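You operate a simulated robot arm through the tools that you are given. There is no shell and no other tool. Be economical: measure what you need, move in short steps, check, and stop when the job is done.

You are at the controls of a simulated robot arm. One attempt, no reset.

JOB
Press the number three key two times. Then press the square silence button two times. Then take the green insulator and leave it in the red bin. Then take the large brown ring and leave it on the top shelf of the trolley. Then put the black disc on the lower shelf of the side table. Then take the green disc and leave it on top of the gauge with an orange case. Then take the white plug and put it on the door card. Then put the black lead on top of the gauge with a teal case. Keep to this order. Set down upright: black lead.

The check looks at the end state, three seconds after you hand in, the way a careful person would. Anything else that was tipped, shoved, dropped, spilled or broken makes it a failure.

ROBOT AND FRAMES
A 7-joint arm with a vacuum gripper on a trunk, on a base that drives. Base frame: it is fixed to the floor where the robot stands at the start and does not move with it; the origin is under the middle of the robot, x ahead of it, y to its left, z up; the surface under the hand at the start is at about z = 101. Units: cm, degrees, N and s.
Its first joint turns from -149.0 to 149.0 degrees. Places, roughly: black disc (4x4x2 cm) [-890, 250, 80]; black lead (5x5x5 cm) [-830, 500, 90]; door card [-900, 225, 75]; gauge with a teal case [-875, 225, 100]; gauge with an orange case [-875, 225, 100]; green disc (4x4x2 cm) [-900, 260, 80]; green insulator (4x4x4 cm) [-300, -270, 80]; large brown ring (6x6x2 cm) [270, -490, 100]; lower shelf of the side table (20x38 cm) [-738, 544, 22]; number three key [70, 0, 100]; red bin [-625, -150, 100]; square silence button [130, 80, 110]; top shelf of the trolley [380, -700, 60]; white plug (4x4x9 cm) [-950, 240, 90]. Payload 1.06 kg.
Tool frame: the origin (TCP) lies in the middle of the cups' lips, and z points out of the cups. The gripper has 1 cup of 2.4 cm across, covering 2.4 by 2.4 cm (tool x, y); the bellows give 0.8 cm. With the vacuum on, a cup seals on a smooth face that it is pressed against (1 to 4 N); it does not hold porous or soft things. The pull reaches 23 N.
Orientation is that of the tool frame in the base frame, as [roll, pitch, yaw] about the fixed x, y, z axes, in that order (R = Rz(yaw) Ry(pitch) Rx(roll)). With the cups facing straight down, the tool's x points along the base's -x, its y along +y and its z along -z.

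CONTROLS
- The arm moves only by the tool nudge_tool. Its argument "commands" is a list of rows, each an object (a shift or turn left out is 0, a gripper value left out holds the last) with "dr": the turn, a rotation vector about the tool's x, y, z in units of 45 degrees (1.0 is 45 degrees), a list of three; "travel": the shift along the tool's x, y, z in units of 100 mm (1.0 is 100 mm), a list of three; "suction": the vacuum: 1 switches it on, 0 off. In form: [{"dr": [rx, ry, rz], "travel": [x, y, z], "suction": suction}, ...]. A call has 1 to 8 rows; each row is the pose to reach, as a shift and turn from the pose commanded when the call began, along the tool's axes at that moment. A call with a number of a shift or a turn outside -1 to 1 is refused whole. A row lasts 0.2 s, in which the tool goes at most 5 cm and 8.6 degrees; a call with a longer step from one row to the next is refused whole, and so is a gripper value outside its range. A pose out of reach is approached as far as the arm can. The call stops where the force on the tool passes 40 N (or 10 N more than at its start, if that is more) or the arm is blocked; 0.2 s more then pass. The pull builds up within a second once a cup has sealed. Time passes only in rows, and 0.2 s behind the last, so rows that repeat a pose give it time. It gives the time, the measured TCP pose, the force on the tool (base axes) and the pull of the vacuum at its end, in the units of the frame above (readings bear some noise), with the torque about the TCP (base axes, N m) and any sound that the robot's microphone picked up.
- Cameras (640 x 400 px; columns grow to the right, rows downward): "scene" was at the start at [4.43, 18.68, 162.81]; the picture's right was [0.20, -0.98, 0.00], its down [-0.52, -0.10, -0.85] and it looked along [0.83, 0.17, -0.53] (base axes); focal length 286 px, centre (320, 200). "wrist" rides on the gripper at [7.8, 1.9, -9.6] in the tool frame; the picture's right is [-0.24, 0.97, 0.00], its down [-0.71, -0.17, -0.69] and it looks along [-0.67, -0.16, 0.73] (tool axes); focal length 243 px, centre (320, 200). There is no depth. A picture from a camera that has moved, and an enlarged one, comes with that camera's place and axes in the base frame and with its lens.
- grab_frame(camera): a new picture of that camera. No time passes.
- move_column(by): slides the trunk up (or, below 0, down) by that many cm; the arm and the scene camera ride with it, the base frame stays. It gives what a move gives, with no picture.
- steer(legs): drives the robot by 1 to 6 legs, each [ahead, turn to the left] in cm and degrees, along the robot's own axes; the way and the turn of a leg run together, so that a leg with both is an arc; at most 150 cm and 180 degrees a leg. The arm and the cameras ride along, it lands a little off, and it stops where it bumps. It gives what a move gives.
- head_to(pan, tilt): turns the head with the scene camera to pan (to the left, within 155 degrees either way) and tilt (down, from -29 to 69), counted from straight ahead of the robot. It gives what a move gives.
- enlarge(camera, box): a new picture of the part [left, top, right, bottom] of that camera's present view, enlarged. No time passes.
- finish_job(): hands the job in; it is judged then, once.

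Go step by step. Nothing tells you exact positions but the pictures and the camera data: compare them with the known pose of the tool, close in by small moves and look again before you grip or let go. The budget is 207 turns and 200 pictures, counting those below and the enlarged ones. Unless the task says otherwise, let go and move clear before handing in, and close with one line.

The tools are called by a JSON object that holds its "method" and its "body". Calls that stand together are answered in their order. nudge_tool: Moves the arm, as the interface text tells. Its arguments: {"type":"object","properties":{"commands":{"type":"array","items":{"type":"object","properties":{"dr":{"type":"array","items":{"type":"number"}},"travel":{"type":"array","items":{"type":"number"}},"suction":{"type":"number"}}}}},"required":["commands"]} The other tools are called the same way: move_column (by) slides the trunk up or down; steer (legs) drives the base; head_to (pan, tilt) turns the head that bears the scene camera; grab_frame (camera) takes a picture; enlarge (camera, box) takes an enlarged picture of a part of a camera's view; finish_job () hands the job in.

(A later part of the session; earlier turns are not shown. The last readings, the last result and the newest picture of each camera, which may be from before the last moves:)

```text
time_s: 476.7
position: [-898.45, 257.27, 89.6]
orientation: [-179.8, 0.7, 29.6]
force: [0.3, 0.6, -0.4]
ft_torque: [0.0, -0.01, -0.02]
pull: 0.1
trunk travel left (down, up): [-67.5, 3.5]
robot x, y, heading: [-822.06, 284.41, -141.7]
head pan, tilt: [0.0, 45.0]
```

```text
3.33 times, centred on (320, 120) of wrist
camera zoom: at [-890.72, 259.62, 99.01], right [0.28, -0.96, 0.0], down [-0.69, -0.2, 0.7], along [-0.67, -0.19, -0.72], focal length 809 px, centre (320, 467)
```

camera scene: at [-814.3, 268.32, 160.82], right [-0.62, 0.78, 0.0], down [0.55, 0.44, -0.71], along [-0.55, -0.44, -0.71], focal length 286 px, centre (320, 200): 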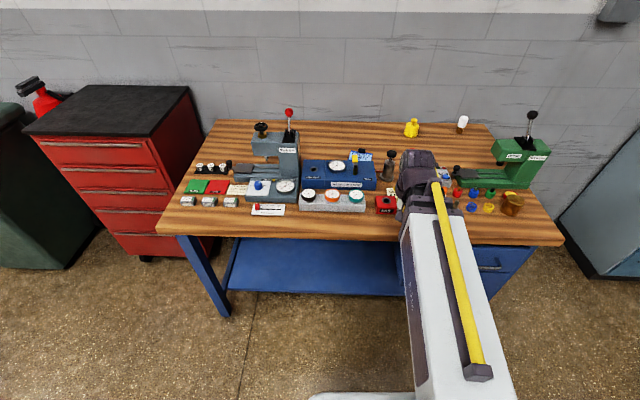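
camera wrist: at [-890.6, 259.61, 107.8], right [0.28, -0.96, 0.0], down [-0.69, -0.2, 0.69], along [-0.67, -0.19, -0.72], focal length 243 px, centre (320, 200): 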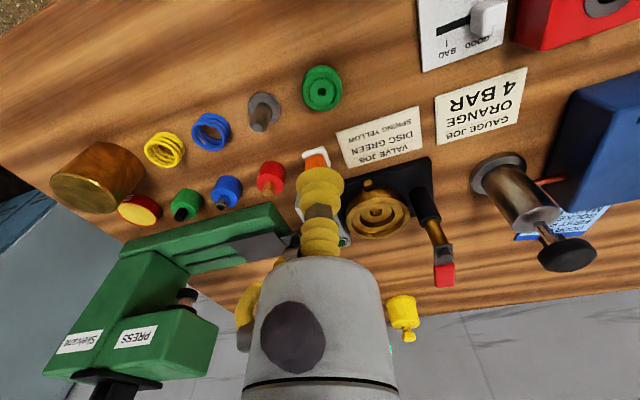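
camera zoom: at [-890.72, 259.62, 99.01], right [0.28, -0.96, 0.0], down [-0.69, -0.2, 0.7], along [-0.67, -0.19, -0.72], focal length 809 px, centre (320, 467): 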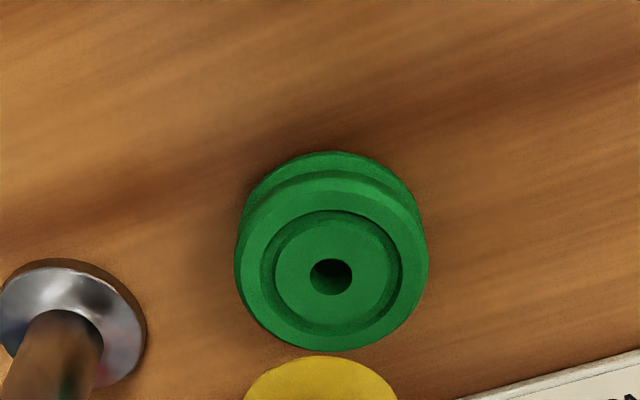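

Good. Pressing down with suction.

{"method": "nudge_tool", "body": {"commands": [{"travel": [-0.03, 0, 0.2], "suction": 1}, {"travel": [-0.03, 0, 0.4]}, {"travel": [-0.03, 0, 0.47]}, {"travel": [-0.03, 0, 0.51]}, {"travel": [-0.03, 0, 0.54]}, {"travel": [-0.03, 0, 0.54]}]}}

{"method": "nudge_tool", "body": {"commands": [{"travel": [0, 0, 0]}, {"travel": [0, 0, -0.1]}, {"travel": [0, 0, -0.5]}, {"travel": [0, 0, -1]}]}}

{"method": "nudge_tool", "body": {"commands": [{"travel": [0, 0, -0.5]}, {"travel": [0, 0, -0.9]}]}}

{"method": "grab_frame", "body": {"camera": "wrist"}}

{"method": "enlarge", "body": {"camera": "scene", "box": [240, 130, 420, 230]}}

```text
time_s: 477.9
position: [-898.89, 257.2, 84.56]
orientation: [-179.6, 1.4, 29.5]
force: [2.4, 0.5, 20.8]
ft_torque: [0.03, -0.11, -0.01]
pull: 22.9
trunk travel left (down, up): [-67.5, 3.5]
robot x, y, heading: [-822.01, 284.26, -141.4]
head pan, tilt: [0.0, 45.0]
stopped in row 5: the force on the tool passed its limit at 45 N (the readings are from after the stop); the commanded pose is now the measured one
```

```text
time_s: 478.9
position: [-898.67, 257.12, 94.54]
orientation: [-179.8, 1.1, 29.6]
force: [-0.3, -0.3, -0.2]
ft_torque: [0.04, 0.04, 0.02]
pull: 23.3
trunk travel left (down, up): [-67.5, 3.5]
robot x, y, heading: [-821.78, 283.61, -141.6]
head pan, tilt: [0.0, 45.0]
```

```text
time_s: 479.4
position: [-898.62, 257.21, 103.36]
orientation: [-179.8, 1.1, 29.5]
force: [-0.3, -0.1, 0.8]
ft_torque: [0.03, -0.04, 0.01]
pull: 23.3
trunk travel left (down, up): [-67.5, 3.5]
robot x, y, heading: [-822.55, 283.87, -141.6]
head pan, tilt: [0.0, 45.0]
```

```text
65 pictures are left
camera wrist: at [-890.73, 259.57, 112.89], right [0.28, -0.96, 0.0], down [-0.69, -0.2, 0.7], along [-0.67, -0.19, -0.71], focal length 243 px, centre (320, 200)
```

wrist: 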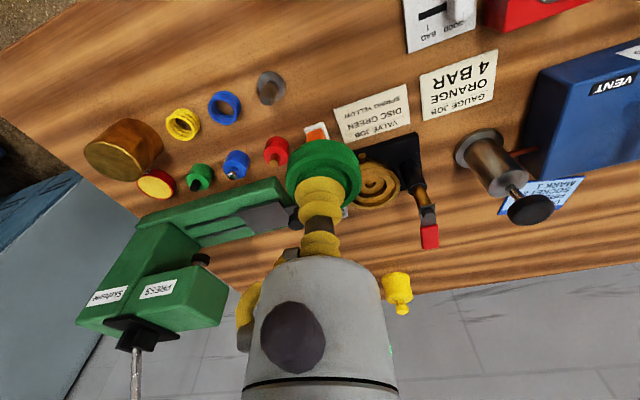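

```text
3.56 times, centred on (330, 180) of scene
camera zoom: at [-814.27, 268.33, 160.82], right [-0.62, 0.78, 0.0], down [0.55, 0.44, -0.71], along [-0.55, -0.44, -0.71], focal length 1019 px, centre (284, 271)
```

zoom: 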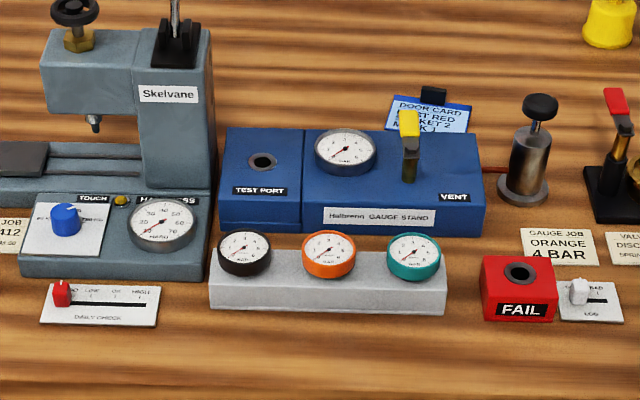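

The disc is held. The orange gauge's top centre is at about (-875.1, 225.3, 89.3), the teal's at (-880, 232.3). I'll carry the disc across at safe height.

{"method": "nudge_tool", "body": {"commands": [{"travel": [0.3, 0.3, -0.2]}, {"travel": [0.47, 0.7, -0.3]}, {"travel": [0.47, 1, -0.3]}]}}

{"method": "nudge_tool", "body": {"commands": [{"travel": [0, 0.45, 0]}, {"travel": [0, 0.9, 0]}, {"travel": [0, 1, 0]}]}}

{"method": "nudge_tool", "body": {"commands": [{"travel": [0, 0.45, 0]}, {"travel": [0, 0.9, 0]}, {"travel": [0, 1, 0]}]}}

{"method": "nudge_tool", "body": {"commands": [{"travel": [0, 0.45, 0]}, {"travel": [0, 0.9, 0.2]}, {"travel": [0, 0.93, 0.6]}]}}

{"method": "grab_frame", "body": {"camera": "wrist"}}

{"method": "enlarge", "body": {"camera": "scene", "box": [270, 140, 390, 230]}}

```text
time_s: 480.2
position: [-889.41, 250.86, 106.35]
orientation: [-179.8, 1.1, 29.6]
force: [-0.4, 0.0, -1.0]
ft_torque: [-0.01, -0.01, -0.01]
pull: 22.8
trunk travel left (down, up): [-67.5, 3.5]
robot x, y, heading: [-822.04, 284.23, -141.7]
head pan, tilt: [0.0, 45.0]
```

```text
time_s: 481.1
position: [-884.54, 242.38, 106.14]
orientation: [-179.8, 1.1, 29.7]
force: [-0.2, -0.7, -0.4]
ft_torque: [0.02, 0.0, 0.0]
pull: 22.9
trunk travel left (down, up): [-67.5, 3.5]
robot x, y, heading: [-822.29, 284.0, -141.7]
head pan, tilt: [0.0, 45.0]
```

```text
time_s: 481.9
position: [-879.91, 233.71, 106.09]
orientation: [-179.8, 1.1, 29.7]
force: [0.0, 0.3, -0.8]
ft_torque: [0.0, -0.01, -0.01]
pull: 22.5
trunk travel left (down, up): [-67.5, 3.5]
robot x, y, heading: [-822.13, 283.91, -141.5]
head pan, tilt: [0.0, 45.0]
```

```text
time_s: 482.6
position: [-874.97, 225.66, 100.02]
orientation: [-179.8, 1.0, 29.6]
force: [-0.7, -0.6, 0.1]
ft_torque: [0.05, 0.01, 0.01]
pull: 22.4
trunk travel left (down, up): [-67.5, 3.5]
robot x, y, heading: [-821.87, 283.9, -141.3]
head pan, tilt: [0.0, 45.0]
```

```text
63 pictures are left
camera wrist: at [-867.09, 227.9, 109.48], right [0.28, -0.96, 0.0], down [-0.69, -0.2, 0.7], along [-0.67, -0.19, -0.72], focal length 243 px, centre (320, 200)
```

wrist: 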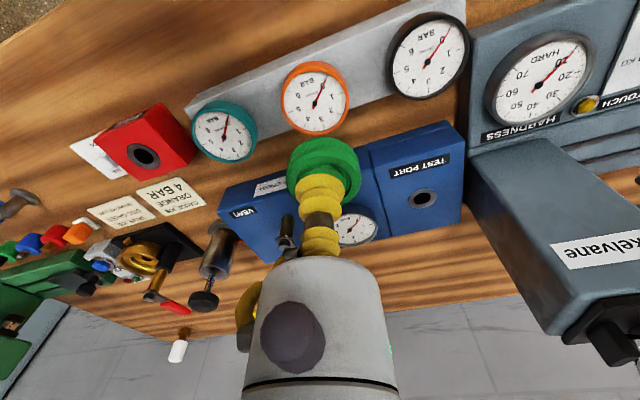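

```text
4.44 times, centred on (330, 185) of scene
camera zoom: at [-814.3, 268.3, 160.83], right [-0.62, 0.78, 0.0], down [0.55, 0.44, -0.71], along [-0.55, -0.44, -0.71], focal length 1273 px, centre (276, 267)
```

zoom: 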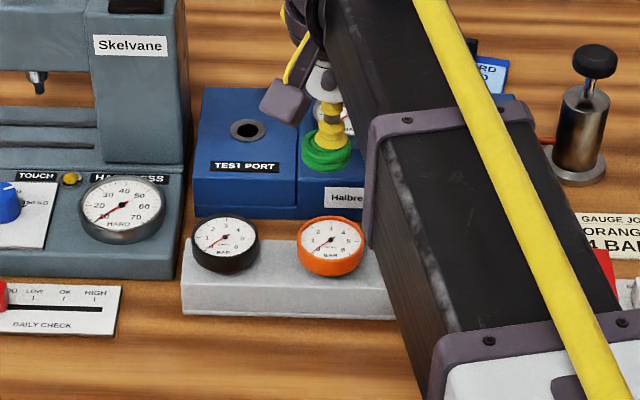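

The disc is centred over the orange gauge. Descending, then creeping to contact.

{"method": "nudge_tool", "body": {"commands": [{"travel": [0.03, 0, 0.3]}, {"travel": [0.03, 0, 0.6]}]}}

{"method": "enlarge", "body": {"camera": "wrist", "box": [220, 60, 420, 210]}}

{"method": "enlarge", "body": {"camera": "scene", "box": [290, 160, 370, 220]}}

```text
time_s: 483.2
position: [-874.86, 225.71, 94.03]
orientation: [-179.7, 1.1, 29.6]
force: [0.0, 0.0, 0.6]
ft_torque: [0.04, 0.0, 0.0]
pull: 23.2
trunk travel left (down, up): [-67.5, 3.5]
robot x, y, heading: [-821.95, 283.74, -141.3]
head pan, tilt: [0.0, 45.0]
```

```text
2.67 times, centred on (320, 135) of wrist
camera zoom: at [-867.06, 227.98, 103.48], right [0.28, -0.96, 0.0], down [-0.69, -0.2, 0.7], along [-0.67, -0.19, -0.71], focal length 647 px, centre (320, 373)
```

zoom: 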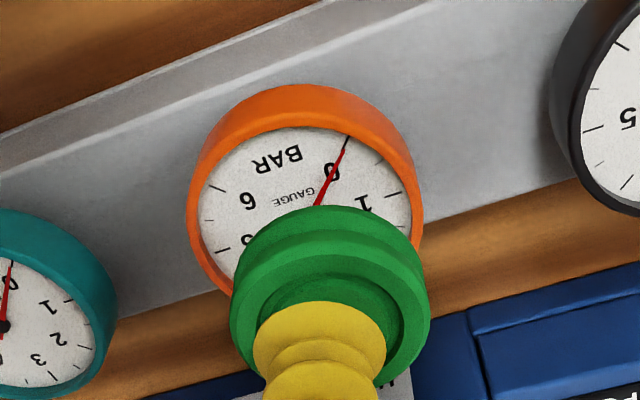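

```text
6.67 times, centred on (330, 190) of scene
camera zoom: at [-814.31, 268.31, 160.83], right [-0.62, 0.78, 0.0], down [0.55, 0.44, -0.71], along [-0.55, -0.44, -0.71], focal length 1910 px, centre (253, 267)
```

zoom: 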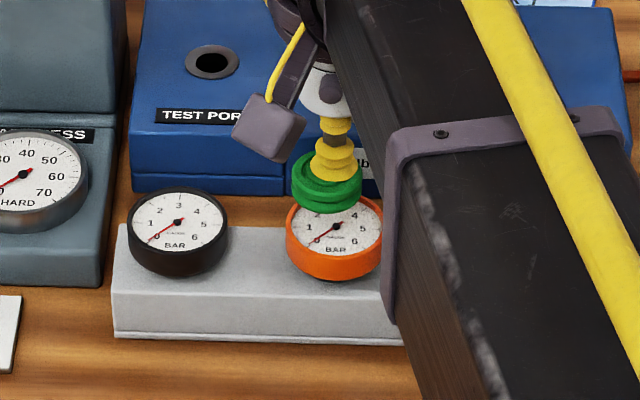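

Small correction of about half a centimetre, then creep down.

{"method": "nudge_tool", "body": {"commands": [{"travel": [-0.04, -0.045, 0.0]}, {"travel": [-0.04, -0.045, 0.15]}, {"travel": [-0.04, -0.045, 0.22]}, {"travel": [-0.04, -0.045, 0.27]}, {"travel": [-0.04, -0.045, 0.31]}]}}

```text
time_s: 484.4
position: [-875.67, 225.75, 91.26]
orientation: [-179.9, 1.4, 29.7]
force: [-5.0, -5.4, 31.5]
ft_torque: [0.04, -0.13, -0.03]
pull: 22.6
trunk travel left (down, up): [-67.5, 3.5]
robot x, y, heading: [-822.03, 283.89, -141.5]
head pan, tilt: [0.0, 45.0]
```

Contact (31 N). I'll ease off, release and rise.

{"method": "nudge_tool", "body": {"commands": [{"travel": [0, 0, -0.03]}, {"travel": [0, 0, -0.04], "suction": 0}, {"travel": [0, 0, -0.04]}, {"travel": [0, 0, -0.04]}, {"travel": [0, 0, -0.07]}, {"travel": [0, 0, -0.2]}, {"travel": [0, 0, -0.6]}, {"travel": [0, 0, -1]}]}}

{"method": "nudge_tool", "body": {"commands": [{"travel": [0.3, 0, -0.3]}, {"travel": [0.5, 0, -0.5]}]}}

{"method": "enlarge", "body": {"camera": "scene", "box": [270, 140, 390, 230]}}

{"method": "grab_frame", "body": {"camera": "wrist"}}

```text
time_s: 486.2
position: [-875.35, 225.7, 101.1]
orientation: [-179.8, 1.1, 29.5]
force: [0.1, -0.3, 0.0]
ft_torque: [0.01, 0.0, 0.0]
pull: 0.1
trunk travel left (down, up): [-67.5, 3.5]
robot x, y, heading: [-822.48, 284.04, -141.4]
head pan, tilt: [0.0, 45.0]
```

```text
time_s: 486.9
position: [-870.99, 228.3, 106.01]
orientation: [-179.7, 1.1, 29.7]
force: [-0.3, -0.5, 0.0]
ft_torque: [0.03, -0.02, -0.01]
pull: 0.1
trunk travel left (down, up): [-67.5, 3.5]
robot x, y, heading: [-822.09, 284.25, -141.6]
head pan, tilt: [0.0, 45.0]
```

```text
4.44 times, centred on (330, 185) of scene
camera zoom: at [-814.27, 268.34, 160.82], right [-0.62, 0.78, 0.0], down [0.55, 0.44, -0.71], along [-0.55, -0.44, -0.71], focal length 1273 px, centre (276, 267)
```

zoom: 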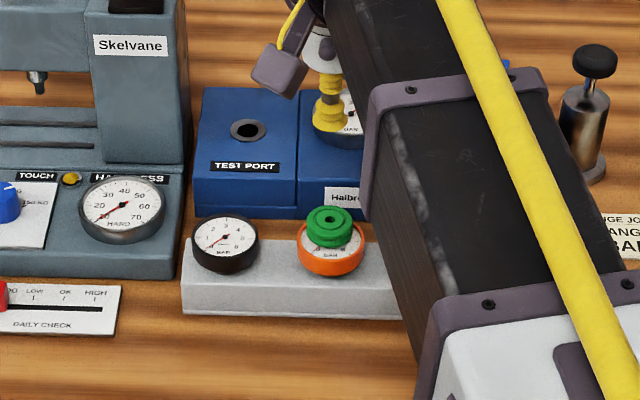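

```text
58 pictures are left
camera wrist: at [-863.12, 230.53, 115.45], right [0.28, -0.96, 0.0], down [-0.69, -0.2, 0.7], along [-0.67, -0.19, -0.71], focal length 243 px, centre (320, 200)
```

wrist: 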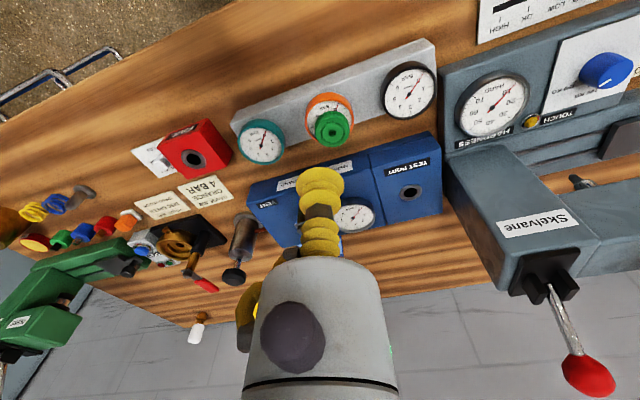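

The green disc sits on the orange gauge. Now the white plug at the back of the bench: I'll zoom in on it and on the door card.

{"method": "enlarge", "body": {"camera": "scene", "box": [330, 100, 490, 200]}}

{"method": "enlarge", "body": {"camera": "wrist", "box": [160, 290, 260, 350]}}

```text
4.00 times, centred on (410, 150) of scene
camera zoom: at [-814.27, 268.34, 160.82], right [-0.62, 0.78, 0.0], down [0.55, 0.44, -0.71], along [-0.55, -0.44, -0.71], focal length 1146 px, centre (-40, 400)
```

zoom: 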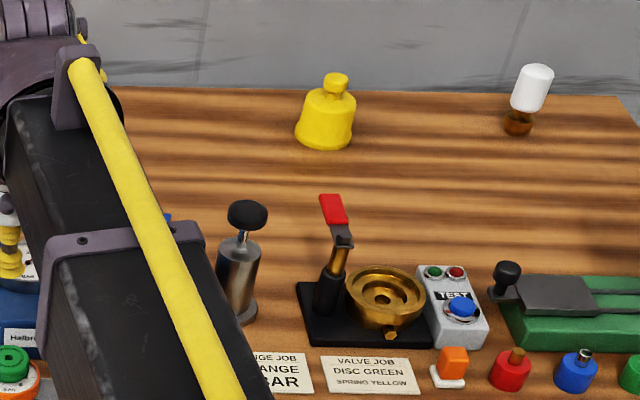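

```text
6.40 times, centred on (210, 320) of wrist
camera zoom: at [-863.12, 230.53, 115.45], right [0.28, -0.96, 0.0], down [-0.69, -0.2, 0.7], along [-0.67, -0.19, -0.71], focal length 1553 px, centre (1024, -568)
```

zoom: 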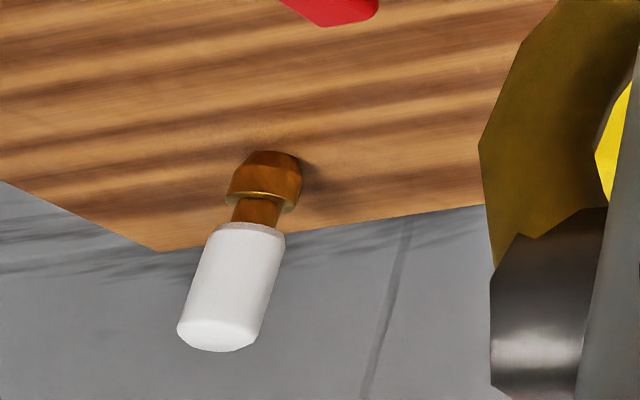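

The plug's top is at about (-953.5, 244.5, 92), out of reach from here. I'll retract, shift 40 cm right along the bench and move closer.

{"method": "nudge_tool", "body": {"commands": [{"travel": [0.4, -0.3, -0.2]}, {"travel": [0.8, -0.6, -0.4]}, {"travel": [1, -0.9, -0.5]}]}}

{"method": "steer", "body": {"legs": [[0, -91.5], [40, 0], [0, 90], [25, 0]]}}

{"method": "head_to", "body": {"pan": 0, "tilt": 55}}

{"method": "grab_frame", "body": {"camera": "scene"}}

{"method": "grab_frame", "body": {"camera": "wrist"}}

```text
refused: row 1 steps farther than a row can; nothing moved
```

```text
time_s: 498.5
position: [-916.67, 247.37, 105.99]
orientation: [-179.8, 1.0, 27.8]
force: [0.5, -0.4, 0.3]
ft_torque: [0.0, -0.01, 0.02]
pull: 0.0
trunk travel left (down, up): [-67.5, 3.5]
robot x, y, heading: [-866.37, 301.7, -143.3]
head pan, tilt: [0.0, 45.0]
```

```text
time_s: 499.2
position: [-916.72, 247.4, 106.04]
orientation: [-179.7, 1.0, 27.8]
force: [0.1, -0.3, 0.2]
ft_torque: [0.0, 0.0, -0.01]
pull: 0.1
trunk travel left (down, up): [-67.5, 3.5]
robot x, y, heading: [-866.14, 301.64, -143.3]
head pan, tilt: [0.0, 55.0]
```

```text
55 pictures are left
camera scene: at [-858.03, 286.24, 159.48], right [-0.6, 0.8, 0.0], down [0.66, 0.49, -0.57], along [-0.46, -0.34, -0.82], focal length 286 px, centre (320, 200)
```

scene: 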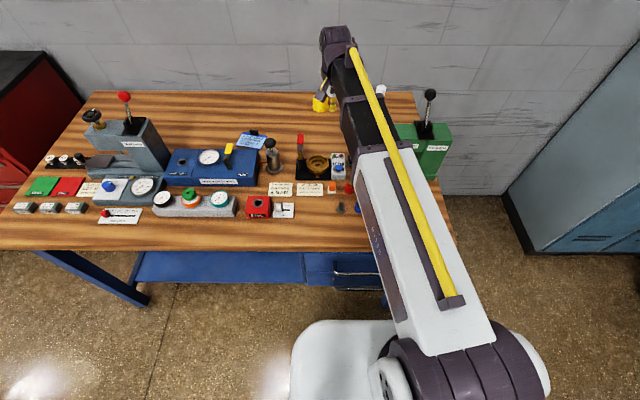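

```text
54 pictures are left
camera wrist: at [-908.84, 249.42, 115.42], right [0.25, -0.97, 0.0], down [-0.69, -0.17, 0.7], along [-0.68, -0.17, -0.71], focal length 243 px, centre (320, 200)
```

wrist: 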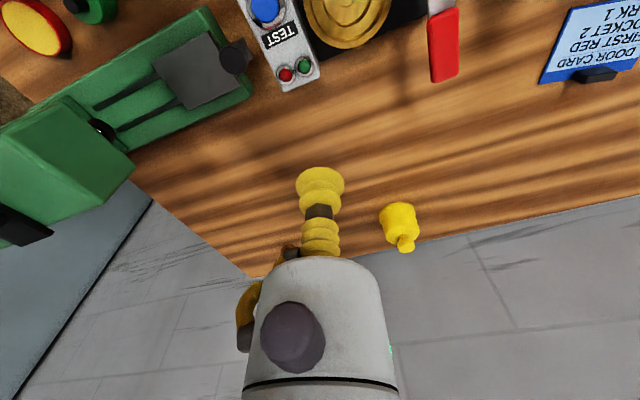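

Nothing was touched. The plug is 104 cm away; there are about 17 cm between my base and the bench, so I'll drive 11 cm forward.

{"method": "steer", "body": {"legs": [[11, 0]]}}

{"method": "head_to", "body": {"pan": 8, "tilt": 35}}

{"method": "grab_frame", "body": {"camera": "scene"}}

{"method": "grab_frame", "body": {"camera": "wrist"}}

```text
time_s: 500.4
position: [-925.49, 240.97, 105.85]
orientation: [-179.8, 1.2, 27.7]
force: [-0.3, 0.7, -0.3]
ft_torque: [-0.01, 0.01, -0.01]
pull: 0.0
trunk travel left (down, up): [-67.5, 3.5]
robot x, y, heading: [-874.71, 295.13, -143.3]
head pan, tilt: [0.0, 55.0]
```

```text
time_s: 501.2
position: [-925.5, 241.03, 105.89]
orientation: [-179.8, 1.1, 27.8]
force: [0.5, 0.2, 0.3]
ft_torque: [-0.01, 0.03, 0.0]
pull: 0.1
trunk travel left (down, up): [-67.5, 3.5]
robot x, y, heading: [-874.89, 295.23, -143.6]
head pan, tilt: [8.0, 35.0]
```

```text
53 pictures are left
camera scene: at [-867.21, 277.89, 162.3], right [-0.7, 0.71, 0.0], down [0.41, 0.4, -0.82], along [-0.58, -0.57, -0.57], focal length 286 px, centre (320, 200)
```

scene: 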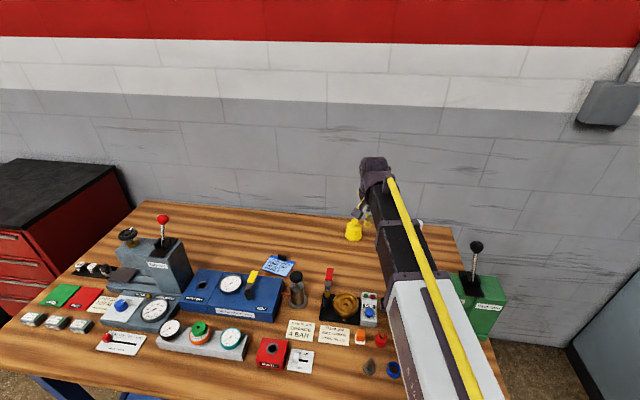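

```text
52 pictures are left
camera wrist: at [-917.58, 243.0, 115.42], right [0.24, -0.97, 0.0], down [-0.69, -0.17, 0.7], along [-0.68, -0.17, -0.71], focal length 243 px, centre (320, 200)
```

wrist: 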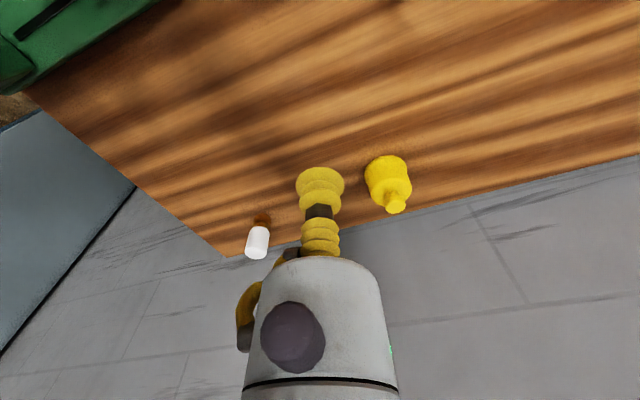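

I'll move over the plug at z ≈ 104.

{"method": "nudge_tool", "body": {"commands": [{"travel": [-0.35, -0.3, 0]}, {"travel": [-0.7, -0.6, 0]}, {"travel": [-1, -0.8, 0]}]}}

{"method": "nudge_tool", "body": {"commands": [{"travel": [-0.35, -0.3, 0]}, {"travel": [-0.7, -0.6, 0]}, {"travel": [-1, -0.82, 0.1]}]}}

{"method": "grab_frame", "body": {"camera": "wrist"}}

{"method": "enlarge", "body": {"camera": "scene", "box": [340, 150, 480, 250]}}

```text
time_s: 502.1
position: [-938.28, 243.3, 106.07]
orientation: [-179.8, 1.1, 27.8]
force: [0.6, 0.1, -0.4]
ft_torque: [0.01, 0.0, 0.0]
pull: 0.1
trunk travel left (down, up): [-67.5, 3.5]
robot x, y, heading: [-874.94, 295.21, -143.4]
head pan, tilt: [8.0, 35.0]
```

```text
time_s: 502.9
position: [-950.89, 246.24, 105.46]
orientation: [-179.8, 1.1, 27.8]
force: [0.1, 0.4, -0.3]
ft_torque: [-0.01, -0.02, 0.0]
pull: 0.1
trunk travel left (down, up): [-67.5, 3.5]
robot x, y, heading: [-874.41, 295.32, -143.3]
head pan, tilt: [8.0, 35.0]
```

```text
51 pictures are left
camera wrist: at [-942.91, 248.3, 114.93], right [0.24, -0.97, 0.0], down [-0.69, -0.17, 0.7], along [-0.68, -0.17, -0.72], focal length 243 px, centre (320, 200)
```

wrist: 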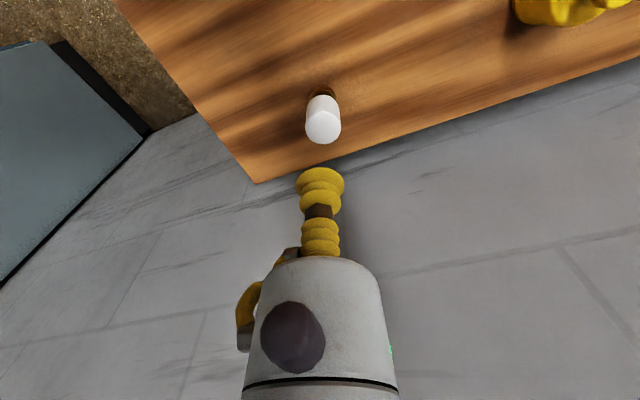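

```text
4.00 times, centred on (410, 200) of scene
camera zoom: at [-867.23, 277.89, 162.31], right [-0.7, 0.71, 0.0], down [0.41, 0.4, -0.82], along [-0.58, -0.58, -0.57], focal length 1146 px, centre (-40, 200)
```

zoom: 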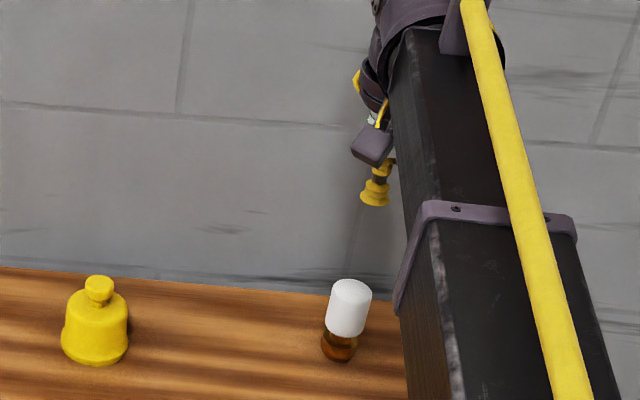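

Plug top at (-954.9, 244.4, 91.7). I'll move 4.3 cm further and lower to z ≈ 96.

{"method": "nudge_tool", "body": {"commands": [{"travel": [-0.2, -0.01, 0.1]}, {"travel": [-0.42, -0.02, 0.3]}, {"travel": [-0.42, -0.02, 0.7]}, {"travel": [-0.42, -0.02, 0.92]}]}}

{"method": "enlarge", "body": {"camera": "wrist", "box": [240, 80, 400, 200]}}

{"method": "enlarge", "body": {"camera": "scene", "box": [360, 170, 460, 250]}}

```text
time_s: 503.9
position: [-954.78, 244.2, 96.42]
orientation: [-179.8, 1.1, 27.7]
force: [0.1, -0.6, 0.2]
ft_torque: [0.01, -0.01, 0.03]
pull: 0.1
trunk travel left (down, up): [-67.5, 3.5]
robot x, y, heading: [-874.83, 294.98, -143.5]
head pan, tilt: [8.0, 35.0]
```

```text
3.33 times, centred on (320, 140) of wrist
camera zoom: at [-946.78, 246.21, 105.77], right [0.24, -0.97, 0.0], down [-0.69, -0.17, 0.7], along [-0.68, -0.17, -0.71], focal length 809 px, centre (320, 400)
```

zoom: 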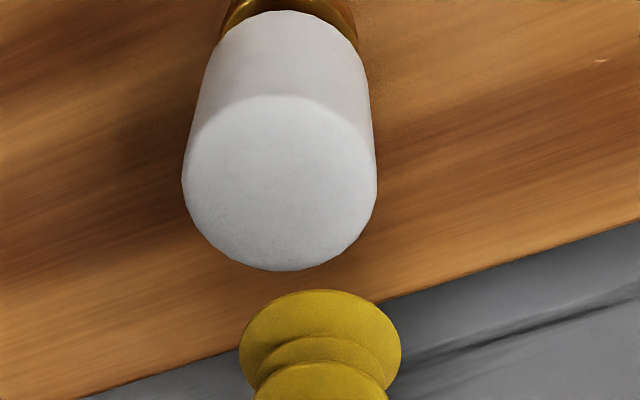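

```text
5.00 times, centred on (410, 210) of scene
camera zoom: at [-867.22, 277.88, 162.31], right [-0.7, 0.71, 0.0], down [0.41, 0.4, -0.82], along [-0.58, -0.58, -0.57], focal length 1432 px, centre (-130, 150)
```

zoom: 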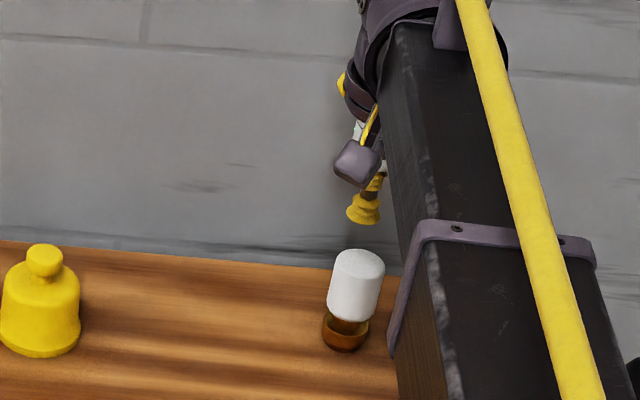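

Top face is wide and flat; I'll shift 0.8 cm sideways and press with suction.

{"method": "nudge_tool", "body": {"commands": [{"travel": [0.02, -0.07, 0.1], "suction": 1}, {"travel": [0.02, -0.07, 0.3]}, {"travel": [0.02, -0.07, 0.4]}, {"travel": [0.02, -0.07, 0.45]}, {"travel": [0.02, -0.07, 0.48]}, {"travel": [0.02, -0.07, 0.48]}]}}

```text
time_s: 505.2
position: [-954.94, 244.81, 91.72]
orientation: [-179.8, 1.3, 27.6]
force: [-2.8, -2.3, 24.9]
ft_torque: [-0.02, -0.02, -0.01]
pull: 22.4
trunk travel left (down, up): [-67.5, 3.5]
robot x, y, heading: [-875.2, 295.1, -143.3]
head pan, tilt: [8.0, 35.0]
```

Sealed. Lifting 18 cm.

{"method": "nudge_tool", "body": {"commands": [{"travel": [0, 0, -0.1]}, {"travel": [0, 0, -0.5]}, {"travel": [0, 0, -0.95]}]}}

{"method": "nudge_tool", "body": {"commands": [{"travel": [0, 0, -0.45]}, {"travel": [0, 0, -0.9]}]}}

{"method": "enlarge", "body": {"camera": "scene", "box": [180, 230, 320, 330]}}

{"method": "grab_frame", "body": {"camera": "wrist"}}

```text
time_s: 506.1
position: [-954.59, 244.74, 101.05]
orientation: [-179.8, 1.1, 27.7]
force: [0.2, -0.7, -0.9]
ft_torque: [0.0, 0.0, -0.01]
pull: 22.5
trunk travel left (down, up): [-67.5, 3.5]
robot x, y, heading: [-874.89, 295.17, -143.6]
head pan, tilt: [8.0, 35.0]
```

```text
time_s: 506.6
position: [-954.52, 244.83, 110.09]
orientation: [-179.8, 1.0, 27.7]
force: [-0.6, -0.8, -1.2]
ft_torque: [-0.01, 0.0, 0.04]
pull: 23.2
trunk travel left (down, up): [-67.5, 3.5]
robot x, y, heading: [-874.75, 295.11, -143.7]
head pan, tilt: [8.0, 35.0]
```

```text
4.00 times, centred on (250, 280) of scene
camera zoom: at [-867.18, 277.91, 162.3], right [-0.7, 0.71, 0.0], down [0.41, 0.4, -0.82], along [-0.58, -0.58, -0.57], focal length 1146 px, centre (600, -120)
```

zoom: 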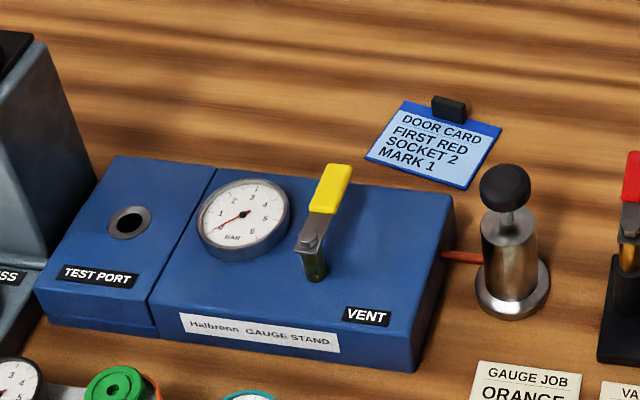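

```text
46 pictures are left
camera wrist: at [-946.61, 246.84, 119.59], right [0.24, -0.97, 0.0], down [-0.69, -0.17, 0.7], along [-0.68, -0.17, -0.71], focal length 243 px, centre (320, 200)
```

wrist: 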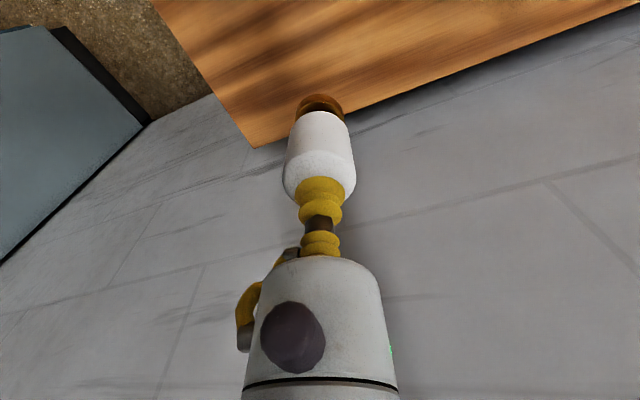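

The door card lies flat on the bench at about (-906.5, 216.3), with a black clip at its far edge. I'll carry the plug there.

{"method": "nudge_tool", "body": {"commands": [{"travel": [0.25, 0.41, 0]}, {"travel": [0.5, 0.82, 0]}, {"travel": [0.61, 1, 0]}]}}

{"method": "nudge_tool", "body": {"commands": [{"travel": [0.25, 0.41, 0]}, {"travel": [0.5, 0.82, 0]}, {"travel": [0.61, 1, 0]}]}}

{"method": "nudge_tool", "body": {"commands": [{"travel": [0.25, 0.41, 0]}, {"travel": [0.5, 0.82, 0]}, {"travel": [0.61, 1, 0]}]}}

{"method": "nudge_tool", "body": {"commands": [{"travel": [0.25, 0.41, 0]}, {"travel": [0.5, 0.82, 0]}, {"travel": [0.61, 1, 0]}]}}

{"method": "nudge_tool", "body": {"commands": [{"travel": [0.25, 0.38, 0]}, {"travel": [0.46, 0.73, 0]}]}}

{"method": "grab_frame", "body": {"camera": "wrist"}}

{"method": "enlarge", "body": {"camera": "scene", "box": [180, 210, 340, 330]}}

```text
time_s: 507.4
position: [-944.66, 238.83, 109.82]
orientation: [-179.7, 1.1, 27.7]
force: [-0.6, 0.3, -1.6]
ft_torque: [-0.01, -0.01, 0.01]
pull: 23.2
trunk travel left (down, up): [-67.5, 3.5]
robot x, y, heading: [-874.86, 294.97, -143.3]
head pan, tilt: [8.0, 35.0]
```

```text
time_s: 508.2
position: [-934.5, 232.79, 109.71]
orientation: [-179.8, 1.1, 27.7]
force: [0.3, -0.3, -1.0]
ft_torque: [-0.01, 0.02, 0.0]
pull: 22.9
trunk travel left (down, up): [-67.5, 3.5]
robot x, y, heading: [-875.13, 295.06, -143.3]
head pan, tilt: [8.0, 35.0]
```

```text
time_s: 509.1
position: [-924.48, 226.99, 109.64]
orientation: [-179.8, 1.1, 27.7]
force: [0.1, -0.6, -0.8]
ft_torque: [-0.04, 0.01, -0.01]
pull: 23.0
trunk travel left (down, up): [-67.5, 3.5]
robot x, y, heading: [-874.48, 294.89, -143.5]
head pan, tilt: [8.0, 35.0]
```

```text
time_s: 509.9
position: [-914.34, 220.74, 109.19]
orientation: [-179.8, 1.2, 27.7]
force: [-0.4, 0.1, -2.0]
ft_torque: [0.03, 0.01, -0.01]
pull: 23.4
trunk travel left (down, up): [-67.5, 3.5]
robot x, y, heading: [-875.03, 295.51, -143.2]
head pan, tilt: [8.0, 35.0]
```

```text
time_s: 510.4
position: [-906.89, 216.47, 108.98]
orientation: [-179.7, 1.0, 27.7]
force: [0.5, -0.2, -0.9]
ft_torque: [0.0, 0.01, 0.0]
pull: 23.0
trunk travel left (down, up): [-67.5, 3.5]
robot x, y, heading: [-874.84, 294.79, -143.6]
head pan, tilt: [8.0, 35.0]
```

```text
45 pictures are left
camera wrist: at [-898.89, 218.52, 118.54], right [0.24, -0.97, 0.0], down [-0.69, -0.17, 0.7], along [-0.68, -0.17, -0.71], focal length 243 px, centre (320, 200)
```

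wrist: 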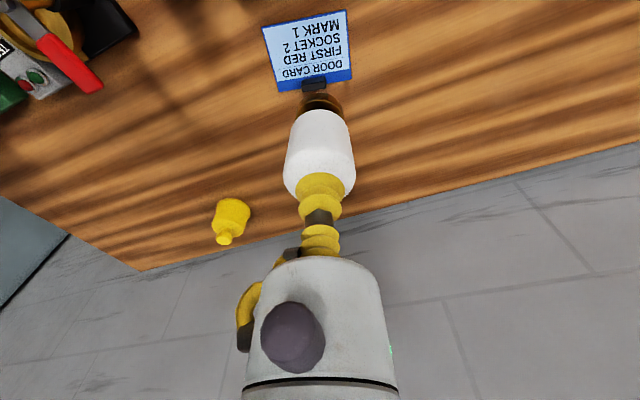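

```text
3.33 times, centred on (260, 270) of scene
camera zoom: at [-867.16, 277.84, 162.3], right [-0.7, 0.71, 0.0], down [0.41, 0.4, -0.82], along [-0.58, -0.58, -0.57], focal length 955 px, centre (520, -33)
```

zoom: 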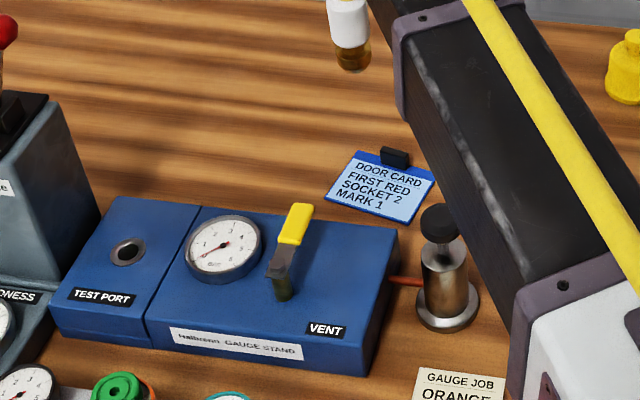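

Aligned within a centimetre. I'll lower to z ≈ 95 and check again.

{"method": "nudge_tool", "body": {"commands": [{"travel": [0.05, -0.05, 0.3]}, {"travel": [0.05, -0.05, 0.7]}, {"travel": [0.05, -0.05, 1]}]}}

{"method": "nudge_tool", "body": {"commands": [{"travel": [0, 0, 0.4]}]}}

{"method": "enlarge", "body": {"camera": "wrist", "box": [220, 20, 420, 170]}}

{"method": "enlarge", "body": {"camera": "scene", "box": [240, 210, 340, 290]}}

```text
time_s: 511.2
position: [-906.74, 217.16, 99.39]
orientation: [-179.8, 1.2, 27.7]
force: [-0.5, 0.0, -1.1]
ft_torque: [0.0, 0.0, 0.04]
pull: 22.9
trunk travel left (down, up): [-67.5, 3.5]
robot x, y, heading: [-874.95, 294.7, -143.5]
head pan, tilt: [8.0, 35.0]
```

```text
time_s: 511.6
position: [-906.96, 217.1, 95.44]
orientation: [-179.8, 1.1, 27.9]
force: [0.7, 0.0, -1.5]
ft_torque: [-0.01, 0.02, -0.01]
pull: 23.1
trunk travel left (down, up): [-67.5, 3.5]
robot x, y, heading: [-874.76, 295.02, -143.6]
head pan, tilt: [8.0, 35.0]
```

```text
2.67 times, centred on (320, 95) of wrist
camera zoom: at [-898.95, 219.15, 104.89], right [0.24, -0.97, 0.0], down [-0.69, -0.17, 0.7], along [-0.68, -0.17, -0.71], focal length 647 px, centre (320, 480)
```

zoom: 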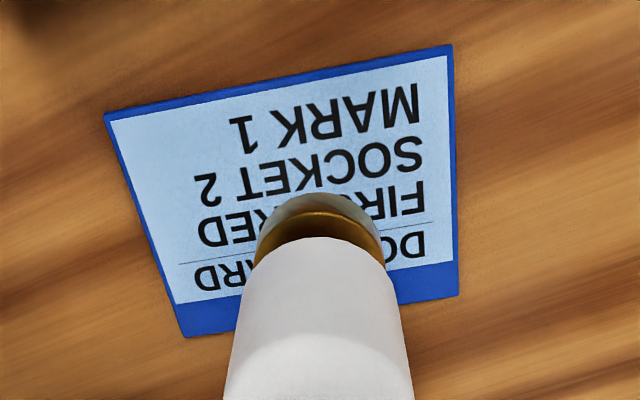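

```text
5.00 times, centred on (290, 250) of scene
camera zoom: at [-867.2, 277.88, 162.31], right [-0.7, 0.71, 0.0], down [0.41, 0.4, -0.82], along [-0.58, -0.58, -0.57], focal length 1432 px, centre (470, -50)
```

zoom: 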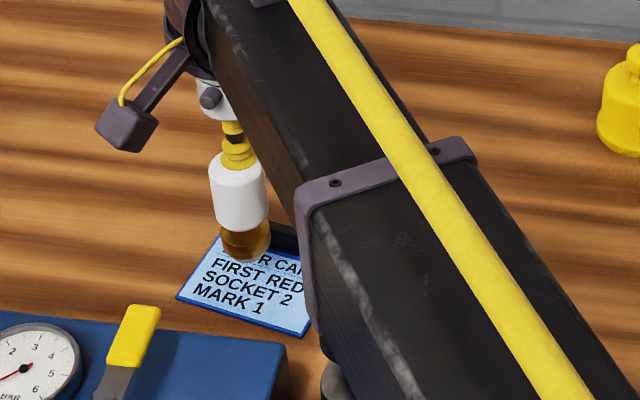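

The plug base is over the card, but I'll shift 1.2 cm toward me to clear the clip, then creep down.

{"method": "nudge_tool", "body": {"commands": [{"travel": [0.12, -0.05, 0.0]}, {"travel": [0.12, -0.05, 0.15]}, {"travel": [0.12, -0.05, 0.25]}, {"travel": [0.12, -0.05, 0.31]}, {"travel": [0.12, -0.05, 0.36]}]}}

```text
time_s: 512.9
position: [-906.34, 218.28, 91.93]
orientation: [-179.9, 1.3, 27.6]
force: [-1.5, -1.1, 27.9]
ft_torque: [0.04, -0.09, -0.01]
pull: 23.2
trunk travel left (down, up): [-67.5, 3.5]
robot x, y, heading: [-874.9, 294.71, -143.3]
head pan, tilt: [8.0, 35.0]
```

Contact. Easing off, releasing and rising gently.

{"method": "nudge_tool", "body": {"commands": [{"travel": [0, 0, -0.03]}, {"travel": [0, 0, -0.04], "suction": 0}, {"travel": [0, 0, -0.04]}, {"travel": [0, 0, -0.04]}, {"travel": [0, 0, -0.07]}, {"travel": [0, 0, -0.2]}, {"travel": [0, 0, -0.6]}, {"travel": [0, 0, -1]}]}}

{"method": "nudge_tool", "body": {"commands": [{"travel": [0, 0, -0.45]}, {"travel": [0, 0, -0.9]}]}}

{"method": "grab_frame", "body": {"camera": "wrist"}}

{"method": "grab_frame", "body": {"camera": "scene"}}

```text
time_s: 514.6
position: [-906.09, 218.16, 101.63]
orientation: [-179.8, 1.2, 27.6]
force: [-0.7, -0.3, -0.1]
ft_torque: [0.03, 0.0, 0.03]
pull: 0.1
trunk travel left (down, up): [-67.5, 3.5]
robot x, y, heading: [-874.63, 295.11, -143.5]
head pan, tilt: [8.0, 35.0]
```

```text
time_s: 515.2
position: [-906.24, 218.02, 110.49]
orientation: [-179.7, 1.2, 27.7]
force: [0.7, 0.1, 0.6]
ft_torque: [0.01, 0.0, 0.0]
pull: 0.0
trunk travel left (down, up): [-67.5, 3.5]
robot x, y, heading: [-874.77, 295.04, -143.2]
head pan, tilt: [8.0, 35.0]
```

```text
41 pictures are left
camera wrist: at [-898.15, 220.11, 119.94], right [0.24, -0.97, 0.0], down [-0.69, -0.17, 0.7], along [-0.68, -0.17, -0.71], focal length 243 px, centre (320, 200)
```

wrist: 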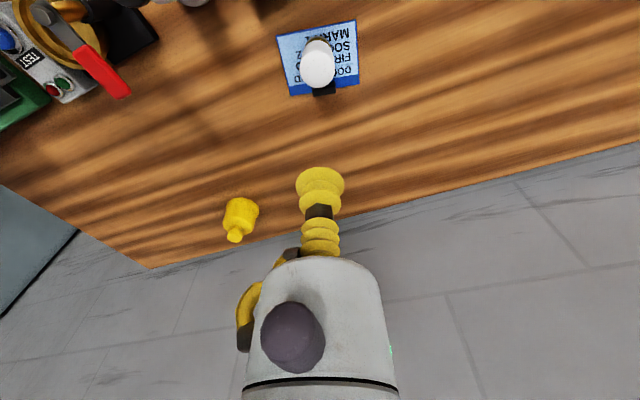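

```text
40 pictures are left
camera scene: at [-867.19, 277.91, 162.3], right [-0.7, 0.71, 0.0], down [0.41, 0.4, -0.82], along [-0.58, -0.58, -0.57], focal length 286 px, centre (320, 200)
```

scene: 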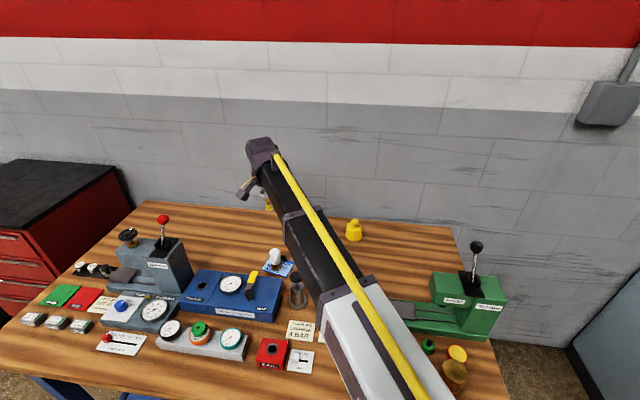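

The plug stands on the door card. Last item is the black lead on the green bench, near (-826, 502). I'll retract the arm first.

{"method": "nudge_tool", "body": {"commands": [{"travel": [0.3, -0.3, 0]}, {"travel": [0.6, -0.6, 0]}, {"travel": [0.9, -0.9, 0]}, {"travel": [1, -1, 0]}]}}

{"method": "nudge_tool", "body": {"commands": [{"travel": [0.3, -0.3, 0]}, {"travel": [0.5, -0.5, 0]}]}}

{"method": "steer", "body": {"legs": [[-50, 0], [0, -151], [120, 0], [0, 60]]}}

{"method": "head_to", "body": {"pan": 8, "tilt": 45}}

{"method": "grab_frame", "body": {"camera": "scene"}}

{"method": "grab_frame", "body": {"camera": "wrist"}}

```text
time_s: 516.2
position: [-902.01, 231.78, 110.43]
orientation: [-179.8, 1.2, 27.7]
force: [0.7, 0.4, -0.3]
ft_torque: [0.03, -0.04, 0.01]
pull: 0.1
trunk travel left (down, up): [-67.5, 3.5]
robot x, y, heading: [-874.95, 294.92, -143.7]
head pan, tilt: [8.0, 35.0]
```

```text
time_s: 516.9
position: [-899.79, 238.56, 110.24]
orientation: [-179.9, 1.1, 27.7]
force: [-0.4, -0.3, 0.7]
ft_torque: [-0.02, 0.0, -0.01]
pull: 0.1
trunk travel left (down, up): [-67.5, 3.5]
robot x, y, heading: [-874.76, 295.07, -143.4]
head pan, tilt: [8.0, 35.0]
```

```text
time_s: 534.3
position: [-841.28, 460.69, 110.18]
orientation: [-179.8, 1.1, -64.5]
force: [0.3, 0.9, 0.2]
ft_torque: [0.0, 0.04, 0.0]
pull: 0.1
trunk travel left (down, up): [-67.5, 3.5]
robot x, y, heading: [-785.5, 433.36, 124.3]
head pan, tilt: [8.0, 35.0]
```

```text
time_s: 535.0
position: [-841.36, 460.7, 110.23]
orientation: [-179.7, 1.0, -64.5]
force: [-0.5, -0.3, -0.8]
ft_torque: [0.03, 0.01, 0.01]
pull: 0.1
trunk travel left (down, up): [-67.5, 3.5]
robot x, y, heading: [-785.55, 433.74, 124.2]
head pan, tilt: [8.0, 45.0]
```

```text
39 pictures are left
camera scene: at [-802.49, 426.06, 160.83], right [0.74, 0.67, 0.0], down [0.48, -0.52, -0.71], along [-0.48, 0.52, -0.71], focal length 286 px, centre (320, 200)
```

scene: 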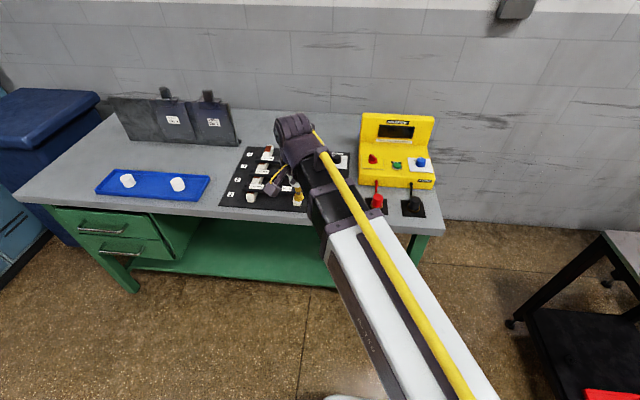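

```text
38 pictures are left
camera wrist: at [-839.6, 452.61, 119.7], right [-0.98, -0.21, 0.0], down [-0.15, 0.7, 0.7], along [-0.14, 0.68, -0.71], focal length 243 px, centre (320, 200)
```

wrist: 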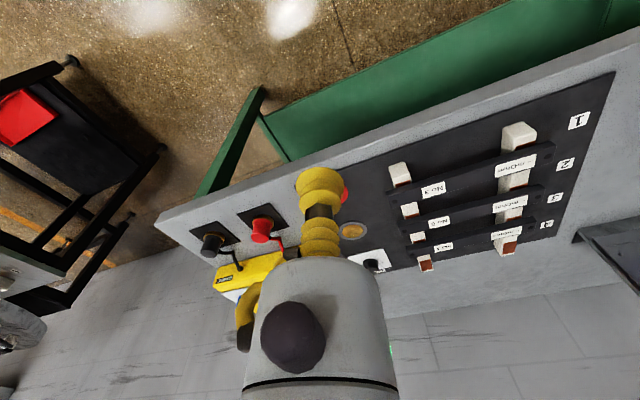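

{"method": "enlarge", "body": {"camera": "scene", "box": [340, 140, 450, 240]}}

{"method": "enlarge", "body": {"camera": "wrist", "box": [170, 200, 310, 300]}}

```text
4.00 times, centred on (395, 190) of scene
camera zoom: at [-802.49, 426.06, 160.83], right [0.74, 0.67, 0.0], down [0.48, -0.52, -0.71], along [-0.48, 0.52, -0.71], focal length 1146 px, centre (20, 240)
```

zoom: 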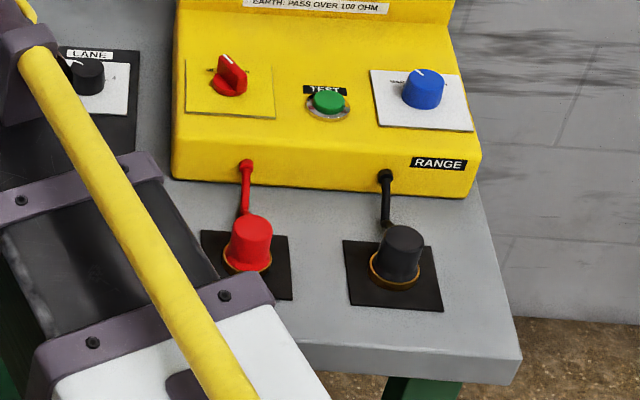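

```text
4.00 times, centred on (240, 250) of wrist
camera zoom: at [-839.6, 452.61, 119.7], right [-0.98, -0.21, 0.0], down [-0.15, 0.7, 0.7], along [-0.14, 0.68, -0.71], focal length 970 px, centre (640, 0)
```

zoom: 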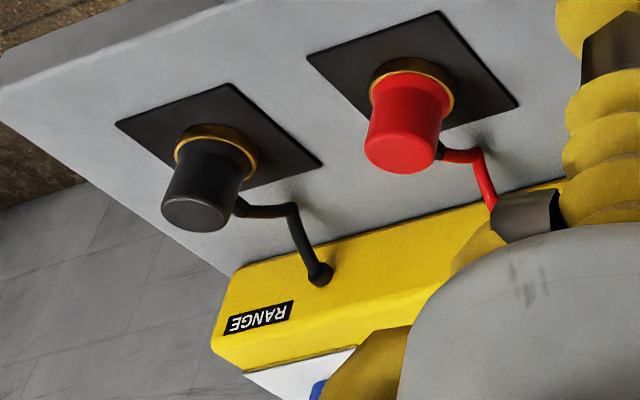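

The black lead's top is at about (-825.6, 499.7, 91). I'll move over it, sideways first.

{"method": "nudge_tool", "body": {"commands": [{"travel": [0, -0.45, 0]}, {"travel": [0, -0.9, 0]}, {"travel": [0, -1, 0]}]}}

{"method": "nudge_tool", "body": {"commands": [{"travel": [-0.3, -0.33, 0]}, {"travel": [-0.6, -0.66, 0]}, {"travel": [-0.9, -1, 0]}]}}

{"method": "nudge_tool", "body": {"commands": [{"travel": [-0.3, -0.33, 0]}, {"travel": [-0.6, -0.66, 0]}, {"travel": [-0.9, -1, 0]}]}}

{"method": "nudge_tool", "body": {"commands": [{"travel": [-0.45, -0.05, 0]}, {"travel": [-0.8, -0.08, 0.2]}]}}

{"method": "grab_frame", "body": {"camera": "wrist"}}

{"method": "enlarge", "body": {"camera": "scene", "box": [340, 120, 450, 220]}}

```text
time_s: 535.8
position: [-832.34, 465.04, 110.4]
orientation: [-179.9, 1.1, -64.5]
force: [-0.2, 1.5, -0.6]
ft_torque: [0.03, 0.01, 0.0]
pull: 0.1
trunk travel left (down, up): [-67.5, 3.5]
robot x, y, heading: [-785.75, 433.64, 124.3]
head pan, tilt: [8.0, 45.0]
```

```text
time_s: 536.6
position: [-827.08, 477.46, 110.75]
orientation: [-179.9, 1.0, -64.5]
force: [-0.4, -1.1, -1.0]
ft_torque: [0.01, 0.0, 0.0]
pull: 0.0
trunk travel left (down, up): [-67.5, 3.5]
robot x, y, heading: [-785.87, 433.19, 124.4]
head pan, tilt: [8.0, 45.0]
```

```text
time_s: 537.4
position: [-821.72, 489.96, 110.93]
orientation: [-179.8, 1.0, -64.5]
force: [1.2, -0.2, 0.1]
ft_torque: [-0.01, -0.01, 0.02]
pull: 0.1
trunk travel left (down, up): [-67.5, 3.5]
robot x, y, heading: [-785.45, 433.33, 124.4]
head pan, tilt: [8.0, 45.0]
```

```text
time_s: 538.0
position: [-824.47, 497.53, 108.92]
orientation: [-179.7, 1.2, -64.6]
force: [-0.6, 0.2, 0.0]
ft_torque: [0.01, -0.01, 0.04]
pull: 0.1
trunk travel left (down, up): [-67.5, 3.5]
robot x, y, heading: [-785.63, 433.55, 124.6]
head pan, tilt: [8.0, 45.0]
```

```text
35 pictures are left
camera wrist: at [-822.93, 489.49, 118.36], right [-0.98, -0.21, 0.0], down [-0.15, 0.7, 0.7], along [-0.14, 0.68, -0.72], focal length 243 px, centre (320, 200)
```

wrist: 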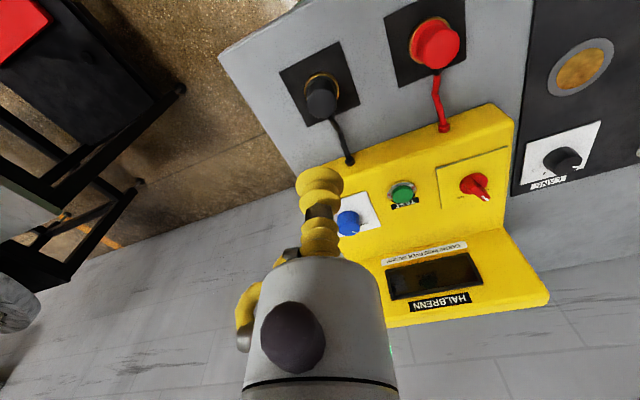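

```text
4.00 times, centred on (395, 170) of scene
camera zoom: at [-802.49, 426.12, 160.83], right [0.74, 0.67, 0.0], down [0.48, -0.52, -0.71], along [-0.48, 0.52, -0.71], focal length 1146 px, centre (20, 320)
```

zoom: 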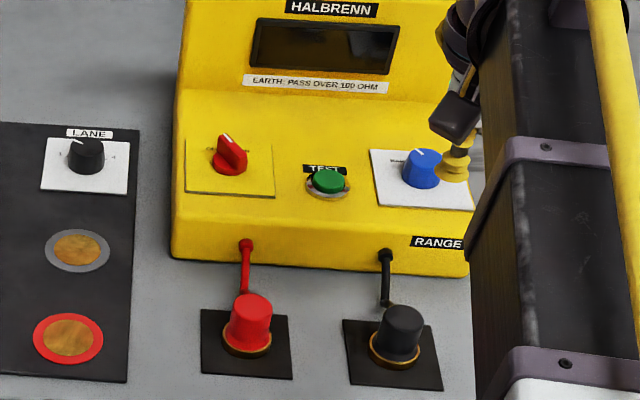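

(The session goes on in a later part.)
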